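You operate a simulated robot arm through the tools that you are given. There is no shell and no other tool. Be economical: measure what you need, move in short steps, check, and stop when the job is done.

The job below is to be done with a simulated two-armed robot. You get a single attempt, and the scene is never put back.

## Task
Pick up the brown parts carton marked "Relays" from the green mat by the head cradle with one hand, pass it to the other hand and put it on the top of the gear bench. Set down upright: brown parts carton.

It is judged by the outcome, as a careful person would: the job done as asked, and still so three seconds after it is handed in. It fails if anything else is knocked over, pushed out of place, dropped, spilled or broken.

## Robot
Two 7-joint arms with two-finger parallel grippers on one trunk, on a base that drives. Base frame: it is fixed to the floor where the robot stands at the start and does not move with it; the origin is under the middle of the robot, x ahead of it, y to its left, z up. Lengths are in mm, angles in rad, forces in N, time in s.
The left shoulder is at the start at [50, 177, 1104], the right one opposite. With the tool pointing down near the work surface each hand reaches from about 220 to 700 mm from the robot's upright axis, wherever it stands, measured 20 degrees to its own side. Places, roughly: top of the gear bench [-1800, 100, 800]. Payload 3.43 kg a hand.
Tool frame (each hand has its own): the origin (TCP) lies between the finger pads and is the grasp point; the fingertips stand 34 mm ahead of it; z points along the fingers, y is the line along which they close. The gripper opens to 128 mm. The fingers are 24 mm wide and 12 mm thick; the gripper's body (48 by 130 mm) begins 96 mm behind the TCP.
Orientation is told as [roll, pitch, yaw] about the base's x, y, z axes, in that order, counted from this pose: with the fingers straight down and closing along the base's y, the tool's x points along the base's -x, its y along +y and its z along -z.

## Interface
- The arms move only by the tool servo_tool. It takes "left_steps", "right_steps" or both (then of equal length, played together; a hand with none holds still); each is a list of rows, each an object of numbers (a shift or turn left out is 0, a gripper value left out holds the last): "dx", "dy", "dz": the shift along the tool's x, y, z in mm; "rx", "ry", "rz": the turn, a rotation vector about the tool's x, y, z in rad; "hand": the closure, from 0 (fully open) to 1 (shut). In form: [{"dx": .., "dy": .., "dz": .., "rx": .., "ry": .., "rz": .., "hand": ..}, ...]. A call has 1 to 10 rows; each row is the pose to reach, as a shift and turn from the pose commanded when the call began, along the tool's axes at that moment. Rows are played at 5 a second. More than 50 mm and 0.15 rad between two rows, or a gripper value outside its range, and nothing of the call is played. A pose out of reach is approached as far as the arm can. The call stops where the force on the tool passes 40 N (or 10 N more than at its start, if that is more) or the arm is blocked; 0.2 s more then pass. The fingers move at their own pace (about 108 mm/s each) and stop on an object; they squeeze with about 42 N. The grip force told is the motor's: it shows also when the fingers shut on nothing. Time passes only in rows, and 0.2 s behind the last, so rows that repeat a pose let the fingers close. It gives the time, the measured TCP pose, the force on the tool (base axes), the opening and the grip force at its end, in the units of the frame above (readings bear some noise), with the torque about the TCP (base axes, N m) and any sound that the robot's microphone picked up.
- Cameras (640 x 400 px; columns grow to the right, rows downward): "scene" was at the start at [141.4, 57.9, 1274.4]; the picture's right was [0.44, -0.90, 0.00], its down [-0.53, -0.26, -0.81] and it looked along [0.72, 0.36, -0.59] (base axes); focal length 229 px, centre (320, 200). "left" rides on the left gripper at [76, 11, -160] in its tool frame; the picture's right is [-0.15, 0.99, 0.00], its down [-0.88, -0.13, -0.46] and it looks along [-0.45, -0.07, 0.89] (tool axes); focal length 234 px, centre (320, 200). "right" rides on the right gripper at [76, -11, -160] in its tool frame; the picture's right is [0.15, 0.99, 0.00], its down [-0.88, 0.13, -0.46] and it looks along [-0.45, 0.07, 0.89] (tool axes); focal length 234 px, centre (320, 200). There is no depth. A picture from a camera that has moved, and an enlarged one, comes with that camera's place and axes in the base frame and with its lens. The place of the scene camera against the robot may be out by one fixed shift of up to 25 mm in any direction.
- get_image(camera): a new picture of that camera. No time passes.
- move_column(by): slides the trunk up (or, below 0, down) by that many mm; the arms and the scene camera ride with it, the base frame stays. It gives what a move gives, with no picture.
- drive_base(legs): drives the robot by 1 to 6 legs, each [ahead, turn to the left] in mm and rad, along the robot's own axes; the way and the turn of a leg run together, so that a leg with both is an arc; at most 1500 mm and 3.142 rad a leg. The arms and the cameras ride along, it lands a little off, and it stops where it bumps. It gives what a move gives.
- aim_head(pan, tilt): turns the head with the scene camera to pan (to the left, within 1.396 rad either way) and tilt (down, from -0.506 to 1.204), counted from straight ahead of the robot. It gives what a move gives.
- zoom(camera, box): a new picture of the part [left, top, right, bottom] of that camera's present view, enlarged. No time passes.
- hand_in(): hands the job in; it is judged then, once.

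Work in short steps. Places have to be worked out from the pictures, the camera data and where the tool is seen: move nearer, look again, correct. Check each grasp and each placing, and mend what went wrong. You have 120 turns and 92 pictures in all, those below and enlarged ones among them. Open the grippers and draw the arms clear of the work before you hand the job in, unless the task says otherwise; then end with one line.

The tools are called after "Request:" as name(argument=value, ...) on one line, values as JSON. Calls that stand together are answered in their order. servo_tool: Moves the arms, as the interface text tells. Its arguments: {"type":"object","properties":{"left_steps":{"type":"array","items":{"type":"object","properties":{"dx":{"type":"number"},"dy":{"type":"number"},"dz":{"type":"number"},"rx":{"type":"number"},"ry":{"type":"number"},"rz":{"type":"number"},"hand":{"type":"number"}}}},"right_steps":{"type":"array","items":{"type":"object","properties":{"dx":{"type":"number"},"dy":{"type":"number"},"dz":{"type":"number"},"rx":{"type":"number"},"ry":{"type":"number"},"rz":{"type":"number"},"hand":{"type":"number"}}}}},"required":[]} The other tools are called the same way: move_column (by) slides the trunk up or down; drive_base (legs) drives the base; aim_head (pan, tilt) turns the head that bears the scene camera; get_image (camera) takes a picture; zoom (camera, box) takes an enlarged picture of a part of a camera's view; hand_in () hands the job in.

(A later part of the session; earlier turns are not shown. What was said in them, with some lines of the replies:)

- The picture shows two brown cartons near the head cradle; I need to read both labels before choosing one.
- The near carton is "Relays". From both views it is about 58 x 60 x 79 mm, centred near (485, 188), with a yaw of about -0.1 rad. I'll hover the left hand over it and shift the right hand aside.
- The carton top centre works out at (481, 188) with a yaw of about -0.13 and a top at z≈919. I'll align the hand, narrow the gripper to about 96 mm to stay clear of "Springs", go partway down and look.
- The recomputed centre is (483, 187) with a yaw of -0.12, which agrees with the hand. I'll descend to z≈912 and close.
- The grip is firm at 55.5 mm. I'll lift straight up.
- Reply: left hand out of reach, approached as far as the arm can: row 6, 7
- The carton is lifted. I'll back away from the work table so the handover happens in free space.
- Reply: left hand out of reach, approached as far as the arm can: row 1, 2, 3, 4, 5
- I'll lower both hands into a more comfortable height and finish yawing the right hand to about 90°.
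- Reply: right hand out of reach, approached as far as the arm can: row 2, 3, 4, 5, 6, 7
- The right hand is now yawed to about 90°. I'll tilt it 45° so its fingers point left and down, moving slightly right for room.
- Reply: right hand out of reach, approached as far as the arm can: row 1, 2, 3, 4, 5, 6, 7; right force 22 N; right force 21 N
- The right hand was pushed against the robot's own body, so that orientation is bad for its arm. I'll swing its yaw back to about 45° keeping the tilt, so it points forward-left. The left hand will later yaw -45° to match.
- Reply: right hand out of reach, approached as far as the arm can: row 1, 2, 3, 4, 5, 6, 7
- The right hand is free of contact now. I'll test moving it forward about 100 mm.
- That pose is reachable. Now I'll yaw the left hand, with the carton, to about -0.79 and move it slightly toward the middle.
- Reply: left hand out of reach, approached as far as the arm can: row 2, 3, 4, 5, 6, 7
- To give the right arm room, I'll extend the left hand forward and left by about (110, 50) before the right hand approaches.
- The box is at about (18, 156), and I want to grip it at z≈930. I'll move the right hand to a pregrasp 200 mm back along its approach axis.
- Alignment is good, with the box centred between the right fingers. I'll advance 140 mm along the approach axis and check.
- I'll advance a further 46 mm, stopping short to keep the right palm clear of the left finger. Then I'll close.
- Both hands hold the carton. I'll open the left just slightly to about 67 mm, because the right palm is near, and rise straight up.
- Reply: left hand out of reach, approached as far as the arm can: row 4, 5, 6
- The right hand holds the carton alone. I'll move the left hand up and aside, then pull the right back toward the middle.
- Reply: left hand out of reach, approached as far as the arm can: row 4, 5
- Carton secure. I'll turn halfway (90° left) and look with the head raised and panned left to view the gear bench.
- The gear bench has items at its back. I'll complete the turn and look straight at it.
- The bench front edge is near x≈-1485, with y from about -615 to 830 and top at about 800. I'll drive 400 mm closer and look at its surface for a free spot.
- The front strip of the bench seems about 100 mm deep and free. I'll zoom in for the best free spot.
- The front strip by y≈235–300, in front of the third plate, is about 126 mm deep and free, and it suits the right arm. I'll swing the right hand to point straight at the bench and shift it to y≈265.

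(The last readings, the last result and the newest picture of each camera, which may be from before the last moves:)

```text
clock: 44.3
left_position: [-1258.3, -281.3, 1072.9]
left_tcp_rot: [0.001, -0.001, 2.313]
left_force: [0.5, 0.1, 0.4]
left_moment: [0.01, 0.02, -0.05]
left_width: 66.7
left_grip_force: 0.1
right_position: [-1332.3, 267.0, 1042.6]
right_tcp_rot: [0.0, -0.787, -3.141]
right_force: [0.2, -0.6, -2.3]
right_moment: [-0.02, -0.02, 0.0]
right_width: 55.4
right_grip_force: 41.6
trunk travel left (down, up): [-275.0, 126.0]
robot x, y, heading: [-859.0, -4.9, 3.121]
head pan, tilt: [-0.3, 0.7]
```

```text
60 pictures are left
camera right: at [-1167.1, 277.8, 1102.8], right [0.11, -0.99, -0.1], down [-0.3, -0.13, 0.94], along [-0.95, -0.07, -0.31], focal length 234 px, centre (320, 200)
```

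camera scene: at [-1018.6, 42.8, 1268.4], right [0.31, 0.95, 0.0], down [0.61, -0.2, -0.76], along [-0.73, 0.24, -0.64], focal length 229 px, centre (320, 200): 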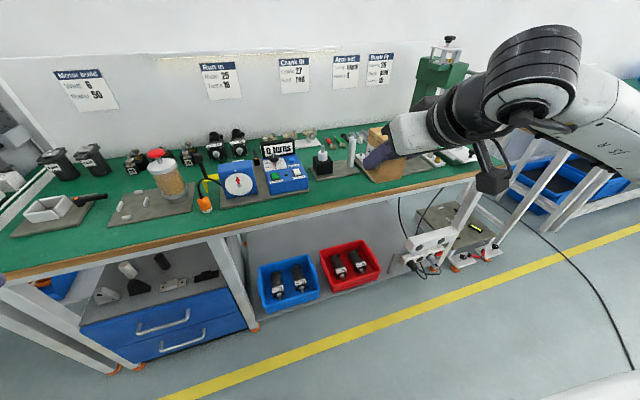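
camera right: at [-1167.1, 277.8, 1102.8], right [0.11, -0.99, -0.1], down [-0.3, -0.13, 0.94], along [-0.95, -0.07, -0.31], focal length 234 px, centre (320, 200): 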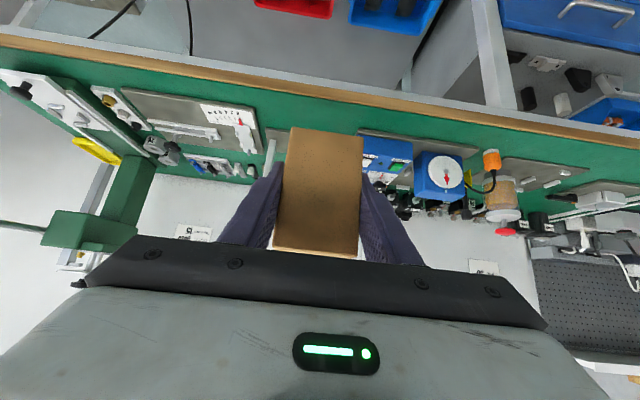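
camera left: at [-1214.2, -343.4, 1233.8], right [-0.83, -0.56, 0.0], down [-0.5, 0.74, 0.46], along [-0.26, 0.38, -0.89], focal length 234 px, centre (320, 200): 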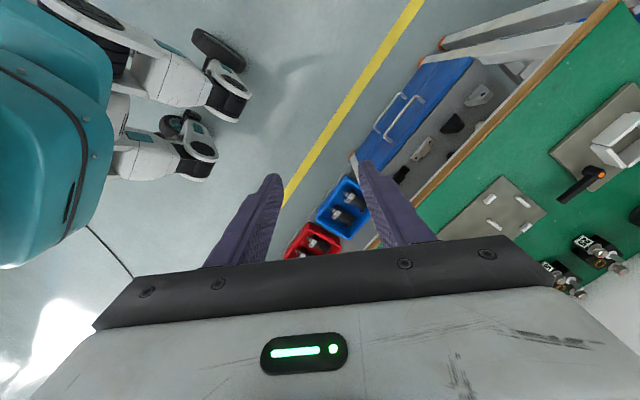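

The wrist camera gives the mat edge at x≈-1504 and neighbouring plates at y<178 and y>403. The target box centre is about (-1565, 285). I'll drive 200 mm closer.

Request:
drive_base(legs=[[200, 0.0]])

Request:
get_image(camera="right")

Request:
get_image(camera="scene")

```text
clock: 45.9
left_position: [-1459.5, -276.2, 1073.7]
left_tcp_rot: [0.001, 0.001, 2.31]
left_force: [-0.5, 0.6, -0.6]
left_moment: [0.03, 0.0, 0.01]
left_width: 66.7
left_grip_force: 0.0
right_position: [-1534.5, 270.6, 1042.6]
right_tcp_rot: [0.0, -0.784, -3.141]
right_force: [-0.2, 0.3, -1.6]
right_moment: [0.02, 0.0, -0.01]
right_width: 55.7
right_grip_force: 42.3
trunk travel left (down, up): [-275.0, 126.0]
robot x, y, heading: [-1064.9, -4.5, 3.122]
head pan, tilt: [-0.3, 0.7]
```

```text
59 pictures are left
camera right: at [-1368.3, 282.0, 1102.6], right [0.1, -0.99, -0.1], down [-0.3, -0.13, 0.94], along [-0.95, -0.07, -0.31], focal length 234 px, centre (320, 200)
```

right: 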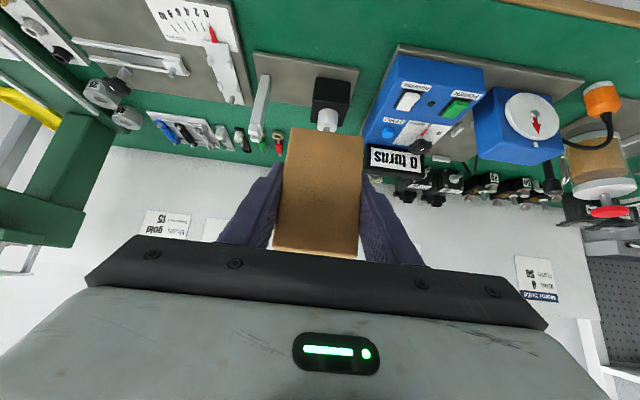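

```text
58 pictures are left
camera scene: at [-1220.3, 46.8, 1268.3], right [0.31, 0.95, 0.0], down [0.61, -0.2, -0.76], along [-0.73, 0.24, -0.64], focal length 229 px, centre (320, 200)
```

scene: 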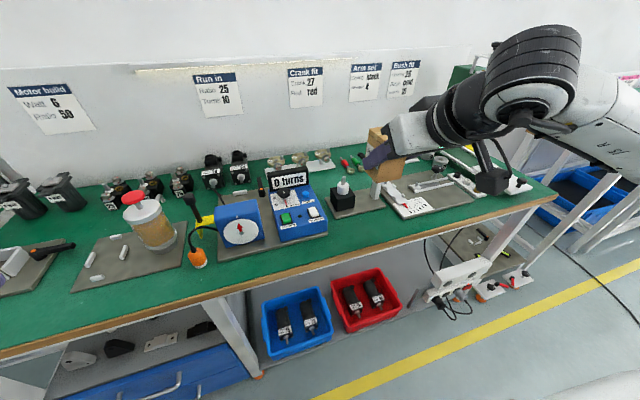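

The plate 3 front is confirmed at x≈-1640, so the box at (-1568, 288) fits well. I'll move over it and lower to about 42 mm above the contact height.

Request:
servo_tool(right_steps=[{"dx": -16, "dy": -17, "dz": 16}, {"dx": 10, "dy": -17, "dz": 42}, {"dx": 37, "dy": -17, "dz": 69}, {"dx": 64, "dy": -17, "dz": 96}, {"dx": 90, "dy": -17, "dz": 122}, {"dx": 90, "dy": -17, "dz": 122}])

Request:
get_image(camera="right")

Request:
get_image(camera="scene")

```text
clock: 47.3
left_position: [-1458.9, -276.1, 1074.4]
left_tcp_rot: [0.002, 0.0, 2.311]
left_force: [0.1, 0.7, 0.1]
left_moment: [0.01, 0.03, -0.03]
left_width: 66.5
left_grip_force: 0.1
right_position: [-1556.8, 286.1, 888.8]
right_tcp_rot: [0.0, -0.785, -3.142]
right_force: [-0.7, -0.5, -1.5]
right_moment: [-0.02, 0.01, 0.0]
right_width: 55.3
right_grip_force: 41.8
trunk travel left (down, up): [-275.0, 126.0]
robot x, y, heading: [-1065.2, -1.1, 3.118]
head pan, tilt: [-0.3, 0.7]
```

```text
57 pictures are left
camera right: at [-1391.3, 297.7, 949.0], right [0.1, -0.99, -0.1], down [-0.3, -0.13, 0.94], along [-0.95, -0.07, -0.31], focal length 234 px, centre (320, 200)
```

right: 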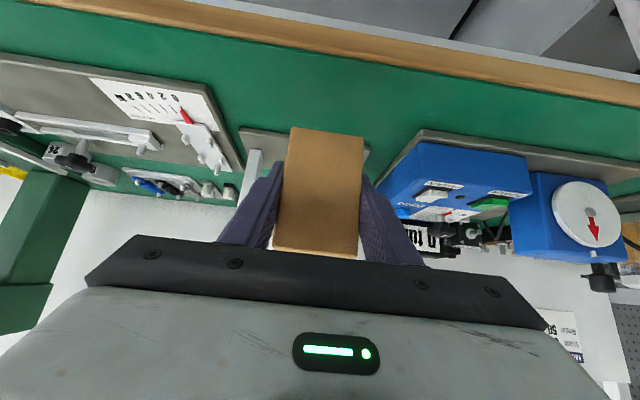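

```text
56 pictures are left
camera scene: at [-1219.7, 46.8, 1268.4], right [0.31, 0.95, 0.0], down [0.61, -0.2, -0.76], along [-0.73, 0.24, -0.64], focal length 229 px, centre (320, 200)
```

scene: 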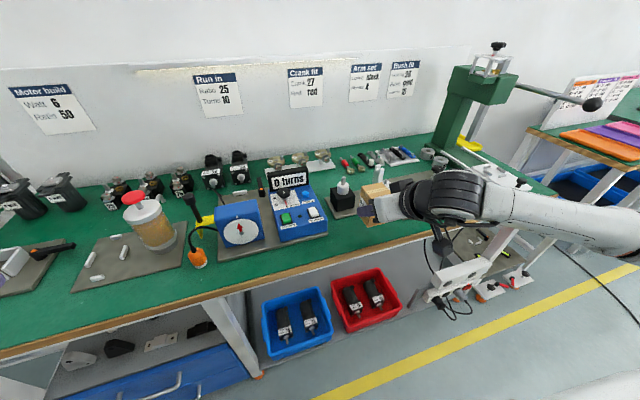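

Clear all round. I'll lower 34 mm, then creep in 2 mm steps toward the expected contact.

Request:
servo_tool(right_steps=[{"dx": 9, "dz": 9}, {"dx": 17, "dz": 17}, {"dx": 24, "dz": 24}, {"dx": 25.5, "dz": 25.5}, {"dx": 27, "dz": 27}, {"dx": 28.3, "dz": 28.3}, {"dx": 28.3, "dz": 28.3}])

Request:
zoom(camera="scene", box=[320, 160, 440, 240])

```text
clock: 48.9
left_position: [-1459.2, -277.3, 1073.4]
left_tcp_rot: [0.002, -0.001, 2.31]
left_force: [-0.1, 0.0, -0.6]
left_moment: [0.01, -0.03, -0.02]
left_width: 66.8
left_grip_force: 0.1
right_position: [-1557.9, 287.2, 853.1]
right_tcp_rot: [-0.001, -0.784, -3.141]
right_force: [0.0, -0.4, -1.0]
right_moment: [0.01, -0.02, -0.01]
right_width: 55.9
right_grip_force: 42.2
trunk travel left (down, up): [-275.0, 126.0]
robot x, y, heading: [-1061.3, -0.6, 3.125]
head pan, tilt: [-0.3, 0.7]
```

```text
5.00 times, centred on (380, 200) of scene
camera zoom: at [-1219.7, 46.8, 1268.4], right [0.31, 0.95, 0.0], down [0.61, -0.2, -0.76], along [-0.73, 0.24, -0.64], focal length 1144 px, centre (20, 200)
```

zoom: 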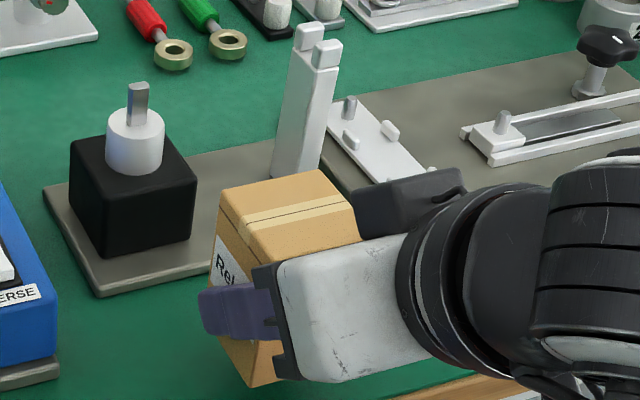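

No contact yet at z=853. I'll continue creeping in small steps.

Request:
servo_tool(right_steps=[{"dx": 1.4, "dz": 1.4}, {"dx": 2.5, "dz": 2.5}, {"dx": 3.5, "dz": 3.5}, {"dx": 4.5, "dz": 4.5}, {"dx": 5.5, "dz": 5.5}, {"dx": 5.5, "dz": 5.5}])

```text
clock: 50.3
left_position: [-1460.2, -276.3, 1073.5]
left_tcp_rot: [0.003, -0.001, 2.311]
left_force: [0.1, 0.4, 1.0]
left_moment: [0.0, 0.0, -0.03]
left_width: 66.6
left_grip_force: 0.1
right_position: [-1555.4, 286.7, 845.1]
right_tcp_rot: [0.0, -0.786, -3.142]
right_force: [-0.6, -0.6, -1.8]
right_moment: [0.0, 0.0, -0.02]
right_width: 55.5
right_grip_force: 41.9
trunk travel left (down, up): [-275.0, 126.0]
robot x, y, heading: [-1062.8, -2.7, 3.122]
head pan, tilt: [-0.3, 0.7]
```

Still no contact at z=845. I'll keep going with 1 mm steps.

Request:
servo_tool(right_steps=[{"dx": 0.7, "dz": 0.7}, {"dx": 1.4, "dz": 1.4}, {"dx": 2.1, "dz": 2.1}, {"dx": 2.8, "dz": 2.8}, {"dx": 2.8, "dz": 2.8}])

Request:
zoom(camera="right", box=[220, 80, 420, 205])

```text
clock: 51.5
left_position: [-1459.2, -274.9, 1074.5]
left_tcp_rot: [0.002, 0.0, 2.311]
left_force: [0.6, 0.8, 0.0]
left_moment: [0.0, -0.01, 0.01]
left_width: 66.6
left_grip_force: 0.0
right_position: [-1556.8, 287.6, 841.0]
right_tcp_rot: [0.0, -0.785, -3.141]
right_force: [0.1, 0.2, -2.9]
right_moment: [0.0, -0.03, 0.03]
right_width: 55.7
right_grip_force: 42.3
trunk travel left (down, up): [-275.0, 126.0]
robot x, y, heading: [-1060.5, -0.2, 3.124]
head pan, tilt: [-0.3, 0.7]
```

```text
3.20 times, centred on (320, 142) of right
camera zoom: at [-1390.9, 299.4, 901.3], right [0.1, -0.99, -0.1], down [-0.3, -0.13, 0.94], along [-0.95, -0.07, -0.31], focal length 749 px, centre (320, 384)
```

zoom: 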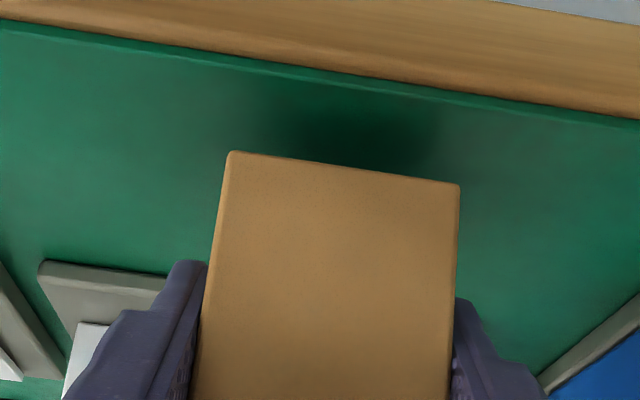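

The shadow shows a small remaining gap. I'll keep creeping down.

Request:
servo_tool(right_steps=[{"dx": 0.8, "dz": 0.8}, {"dx": 1.6, "dz": 1.6}, {"dx": 2.4, "dz": 2.4}, {"dx": 3.2, "dz": 3.2}, {"dx": 4, "dz": 4}, {"dx": 4.8, "dz": 4.8}, {"dx": 4.8, "dz": 4.8}])

Request:
zoom(camera="right", box=[220, 80, 420, 205])

```text
clock: 53.1
left_position: [-1459.0, -275.6, 1074.3]
left_tcp_rot: [0.001, 0.001, 2.311]
left_force: [-0.4, -0.4, -0.1]
left_moment: [-0.03, 0.0, 0.01]
left_width: 66.6
left_grip_force: 0.0
right_position: [-1555.0, 287.2, 833.2]
right_tcp_rot: [0.001, -0.785, -3.14]
right_force: [-0.2, 0.2, -1.2]
right_moment: [0.04, -0.04, 0.03]
right_width: 55.7
right_grip_force: 42.0
trunk travel left (down, up): [-275.0, 126.0]
robot x, y, heading: [-1059.8, 3.2, 3.122]
head pan, tilt: [-0.3, 0.7]
```

```text
3.20 times, centred on (320, 142) of right
camera zoom: at [-1389.9, 299.9, 893.7], right [0.1, -0.99, -0.1], down [-0.3, -0.13, 0.94], along [-0.95, -0.07, -0.31], focal length 749 px, centre (320, 384)
```

zoom: 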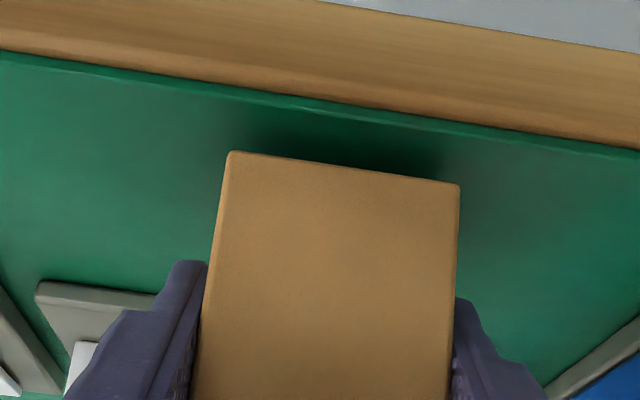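

The parallax between pictures shows the bench top is really near z≈770, with the mat edge at x≈-1543, so the box must go further in. I'll move 39 mm forward at this height and look again.

Request:
servo_tool(right_steps=[{"dx": -7, "dz": 7}, {"dx": -14, "dz": 14}, {"dx": -21, "dz": 21}, {"dx": -27.6, "dz": 27.6}, {"dx": -27.6, "dz": 27.6}])

Request:
get_image(camera="right")

Request:
zoom(camera="scene", box=[320, 160, 440, 240])

```text
clock: 54.3
left_position: [-1460.4, -276.4, 1074.2]
left_tcp_rot: [0.003, -0.001, 2.309]
left_force: [-0.2, 0.7, 0.5]
left_moment: [0.01, -0.01, 0.0]
left_width: 66.4
left_grip_force: 0.1
right_position: [-1594.4, 288.2, 833.7]
right_tcp_rot: [-0.001, -0.785, -3.141]
right_force: [0.4, 0.2, -1.2]
right_moment: [-0.04, -0.02, 0.02]
right_width: 55.6
right_grip_force: 42.2
trunk travel left (down, up): [-275.0, 126.0]
robot x, y, heading: [-1061.3, -0.3, 3.118]
head pan, tilt: [-0.3, 0.7]
```

```text
52 pictures are left
camera right: at [-1429.1, 299.7, 894.1], right [0.1, -0.99, -0.1], down [-0.3, -0.13, 0.94], along [-0.95, -0.07, -0.31], focal length 234 px, centre (320, 200)
```

right: 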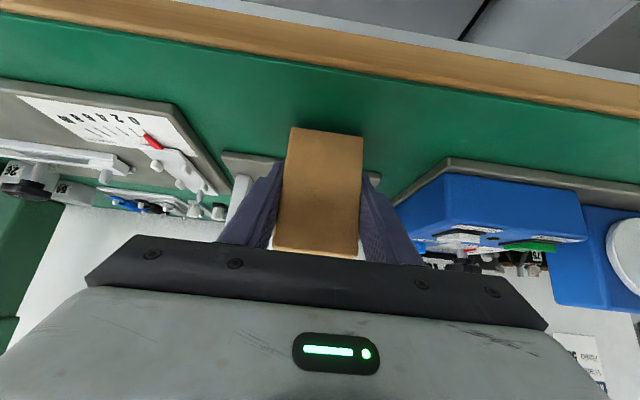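

```text
5.00 times, centred on (380, 200) of scene
camera zoom: at [-1219.7, 46.8, 1268.4], right [0.31, 0.95, 0.0], down [0.61, -0.2, -0.76], along [-0.73, 0.24, -0.64], focal length 1144 px, centre (20, 200)
```

zoom: 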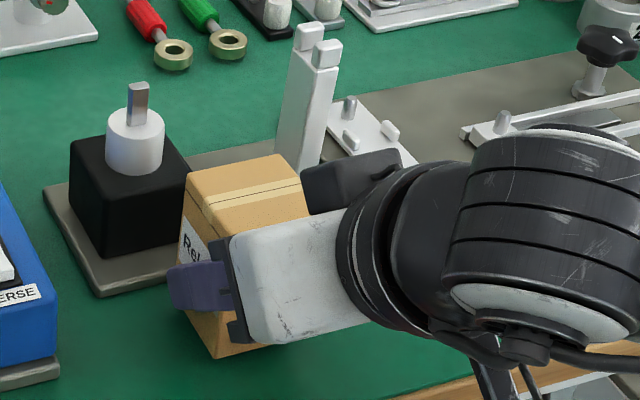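

Now the box has about 30 mm margin to the edge and about 22 mm to the plate. I'll creep down until contact.

Request:
servo_tool(right_steps=[{"dx": 1.4, "dz": 1.4}, {"dx": 2.8, "dz": 2.8}, {"dx": 3.5, "dz": 3.5}, {"dx": 4.2, "dz": 4.2}, {"dx": 4.9, "dz": 4.9}, {"dx": 5.6, "dz": 5.6}, {"dx": 6.3, "dz": 6.3}, {"dx": 6.3, "dz": 6.3}])

Request:
zoom(camera="right", box=[220, 80, 420, 205])

```text
clock: 56.1
left_position: [-1459.7, -276.7, 1073.7]
left_tcp_rot: [0.001, 0.001, 2.31]
left_force: [0.5, 0.3, 0.0]
left_moment: [-0.01, 0.05, 0.01]
left_width: 66.7
left_grip_force: 0.0
right_position: [-1596.8, 286.5, 825.0]
right_tcp_rot: [0.0, -0.785, -3.142]
right_force: [-0.2, -0.7, -0.4]
right_moment: [0.02, -0.01, 0.0]
right_width: 55.8
right_grip_force: 42.4
trunk travel left (down, up): [-275.0, 126.0]
robot x, y, heading: [-1062.7, -0.8, 3.122]
head pan, tilt: [-0.3, 0.7]
```

```text
3.20 times, centred on (320, 142) of right
camera zoom: at [-1429.7, 298.5, 885.4], right [0.1, -0.99, -0.1], down [-0.3, -0.13, 0.94], along [-0.95, -0.07, -0.31], focal length 749 px, centre (320, 384)
```

zoom: 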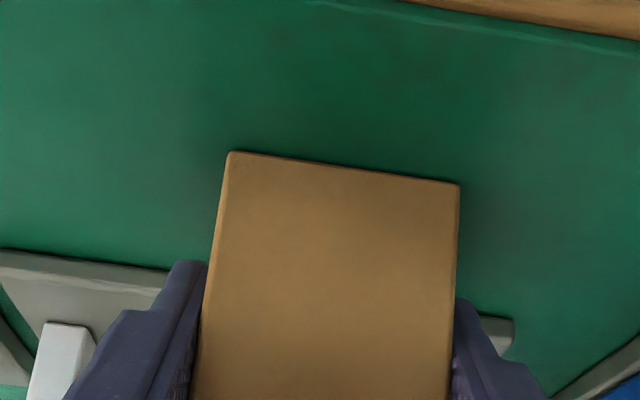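

The shadow under the box is nearly gone, so contact is close. A few more fine steps.

Request:
servo_tool(right_steps=[{"dx": 0.5, "dz": 0.5}, {"dx": 1, "dz": 1}, {"dx": 1.4, "dz": 1.4}, {"dx": 1.4, "dz": 1.4}])

```text
clock: 57.1
left_position: [-1458.4, -275.2, 1074.9]
left_tcp_rot: [0.0, 0.0, 2.312]
left_force: [-0.2, 0.6, -0.7]
left_moment: [0.0, 0.0, 0.0]
left_width: 66.9
left_grip_force: 0.1
right_position: [-1595.5, 286.4, 824.4]
right_tcp_rot: [0.0, -0.787, -3.139]
right_force: [-1.1, 0.2, 4.3]
right_moment: [0.02, 0.24, 0.02]
right_width: 55.4
right_grip_force: 42.2
trunk travel left (down, up): [-275.0, 126.0]
robot x, y, heading: [-1057.0, 1.5, 3.127]
head pan, tilt: [-0.3, 0.7]
```

Contact is confirmed with about 6 N of load taken by the bench. I'll open the right gripper and then withdraw along its own axis.

Request:
servo_tool(right_steps=[{"hand": 0.5}, {"hand": 0.3}, {"hand": 0.3}])

Request:
zoom(camera="right", box=[220, 80, 420, 205])

```text
clock: 57.9
left_position: [-1459.9, -275.7, 1073.7]
left_tcp_rot: [0.002, -0.001, 2.31]
left_force: [0.3, 0.8, 0.0]
left_moment: [0.01, 0.02, 0.02]
left_width: 66.7
left_grip_force: 0.1
right_position: [-1595.3, 288.2, 823.4]
right_tcp_rot: [0.002, -0.786, -3.142]
right_force: [0.1, 0.5, 0.0]
right_moment: [-0.01, 0.0, 0.0]
right_width: 89.5
right_grip_force: 0.0
trunk travel left (down, up): [-275.0, 126.0]
robot x, y, heading: [-1064.0, 0.7, 3.125]
head pan, tilt: [-0.3, 0.7]
```

```text
3.20 times, centred on (320, 142) of right
camera zoom: at [-1429.3, 299.0, 884.1], right [0.1, -0.99, -0.1], down [-0.3, -0.13, 0.94], along [-0.95, -0.07, -0.31], focal length 749 px, centre (320, 384)
```

zoom: 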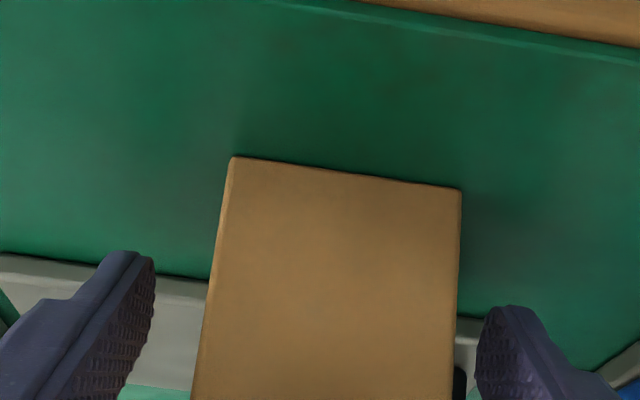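

Released cleanly. I'll withdraw the right hand back and up along its axis.

Request:
servo_tool(right_steps=[{"dz": -20}, {"dz": -50}, {"dz": -90}, {"dz": -130}, {"dz": -160, "hand": 0}, {"dz": -160, "hand": 0}])

Request:
get_image(camera="right")

Request:
zoom(camera="scene", box=[280, 140, 460, 250])

```text
clock: 59.3
left_position: [-1457.7, -276.2, 1073.9]
left_tcp_rot: [0.003, 0.0, 2.31]
left_force: [0.1, 0.7, 0.6]
left_moment: [0.04, -0.01, -0.01]
left_width: 66.4
left_grip_force: 0.1
right_position: [-1495.6, 293.2, 942.9]
right_tcp_rot: [0.0, -0.784, -3.14]
right_force: [0.2, -0.3, 1.0]
right_moment: [-0.01, 0.0, 0.0]
right_width: 128.0
right_grip_force: 0.1
right hand out of reach, approached as far as the arm can: row 5, 6
trunk travel left (down, up): [-275.0, 126.0]
robot x, y, heading: [-1063.4, -0.2, 3.121]
head pan, tilt: [-0.3, 0.7]
```

```text
48 pictures are left
camera right: at [-1329.4, 304.5, 1003.3], right [0.1, -0.99, -0.1], down [-0.3, -0.13, 0.94], along [-0.95, -0.07, -0.31], focal length 234 px, centre (320, 200)
```

right: 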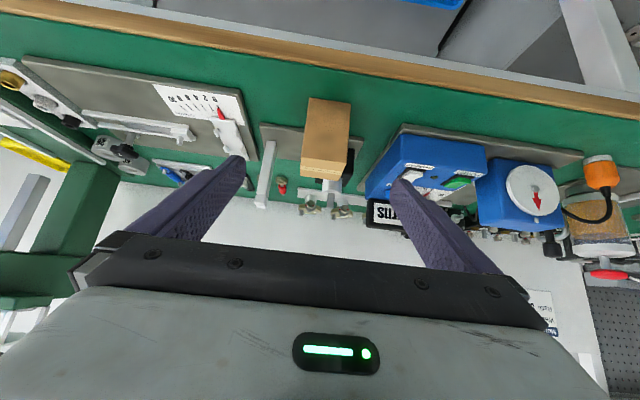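

```text
3.56 times, centred on (370, 195) of scene
camera zoom: at [-1219.6, 46.8, 1268.4], right [0.31, 0.95, 0.0], down [0.61, -0.2, -0.77], along [-0.73, 0.24, -0.64], focal length 813 px, centre (142, 218)
```

zoom: 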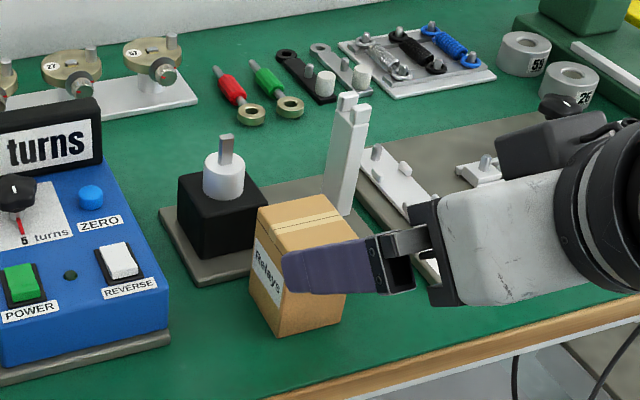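

The carton stands upright on the bench mat, clear of the edge and other items. I'll back the robot away, open the left gripper fully and do a last check.

Request:
drive_base(legs=[[-350, 0]])

Request:
servo_tool(left_steps=[{"hand": 0}, {"hand": 0}])

Request:
get_image(camera="scene")

```text
clock: 61.6
left_position: [-1108.3, -281.9, 1074.8]
left_tcp_rot: [0.003, -0.002, 2.303]
left_force: [-0.4, -0.3, -0.2]
left_moment: [0.0, 0.02, -0.02]
left_width: 66.6
left_grip_force: 0.0
right_position: [-1141.2, 287.9, 943.3]
right_tcp_rot: [0.002, -0.785, 3.137]
right_force: [1.2, -0.5, 0.3]
right_moment: [-0.01, 0.01, 0.01]
right_width: 128.1
right_grip_force: 0.2
trunk travel left (down, up): [-275.0, 126.0]
robot x, y, heading: [-710.1, -7.7, 3.118]
head pan, tilt: [-0.3, 0.7]
```

```text
clock: 62.2
left_position: [-1109.1, -281.7, 1074.4]
left_tcp_rot: [0.003, 0.001, 2.303]
left_force: [0.4, -0.5, 0.0]
left_moment: [0.02, -0.01, 0.0]
left_width: 127.9
left_grip_force: 0.1
right_position: [-1139.7, 288.4, 944.0]
right_tcp_rot: [0.001, -0.784, 3.134]
right_force: [1.6, -0.6, 0.0]
right_moment: [-0.03, -0.01, -0.04]
right_width: 128.0
right_grip_force: 0.0
trunk travel left (down, up): [-275.0, 126.0]
robot x, y, heading: [-707.4, -9.7, 3.114]
head pan, tilt: [-0.3, 0.7]
```

```text
46 pictures are left
camera scene: at [-866.5, 39.8, 1268.4], right [0.32, 0.95, 0.0], down [0.61, -0.21, -0.76], along [-0.72, 0.25, -0.64], focal length 229 px, centre (320, 200)
```

scene: 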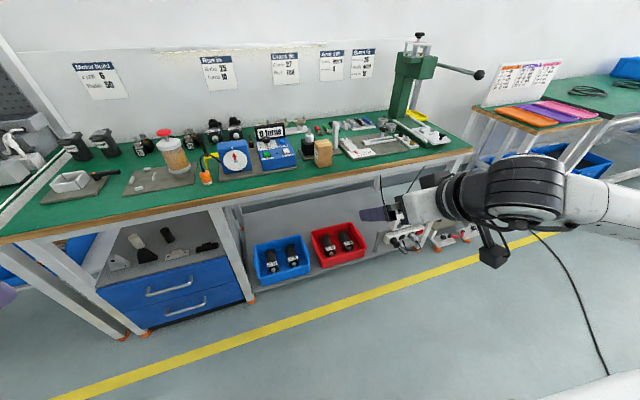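

The carton stands upright on the gear bench, nothing else has moved, and both grippers are open and clear. Handing in.

Request:
hand_in()

```text
The job is handed in.
```

The "Relays" carton was picked up with the left hand and passed to the right. It now stands upright on the gear bench; both grippers are open and clear, and I saw nothing else disturbed.
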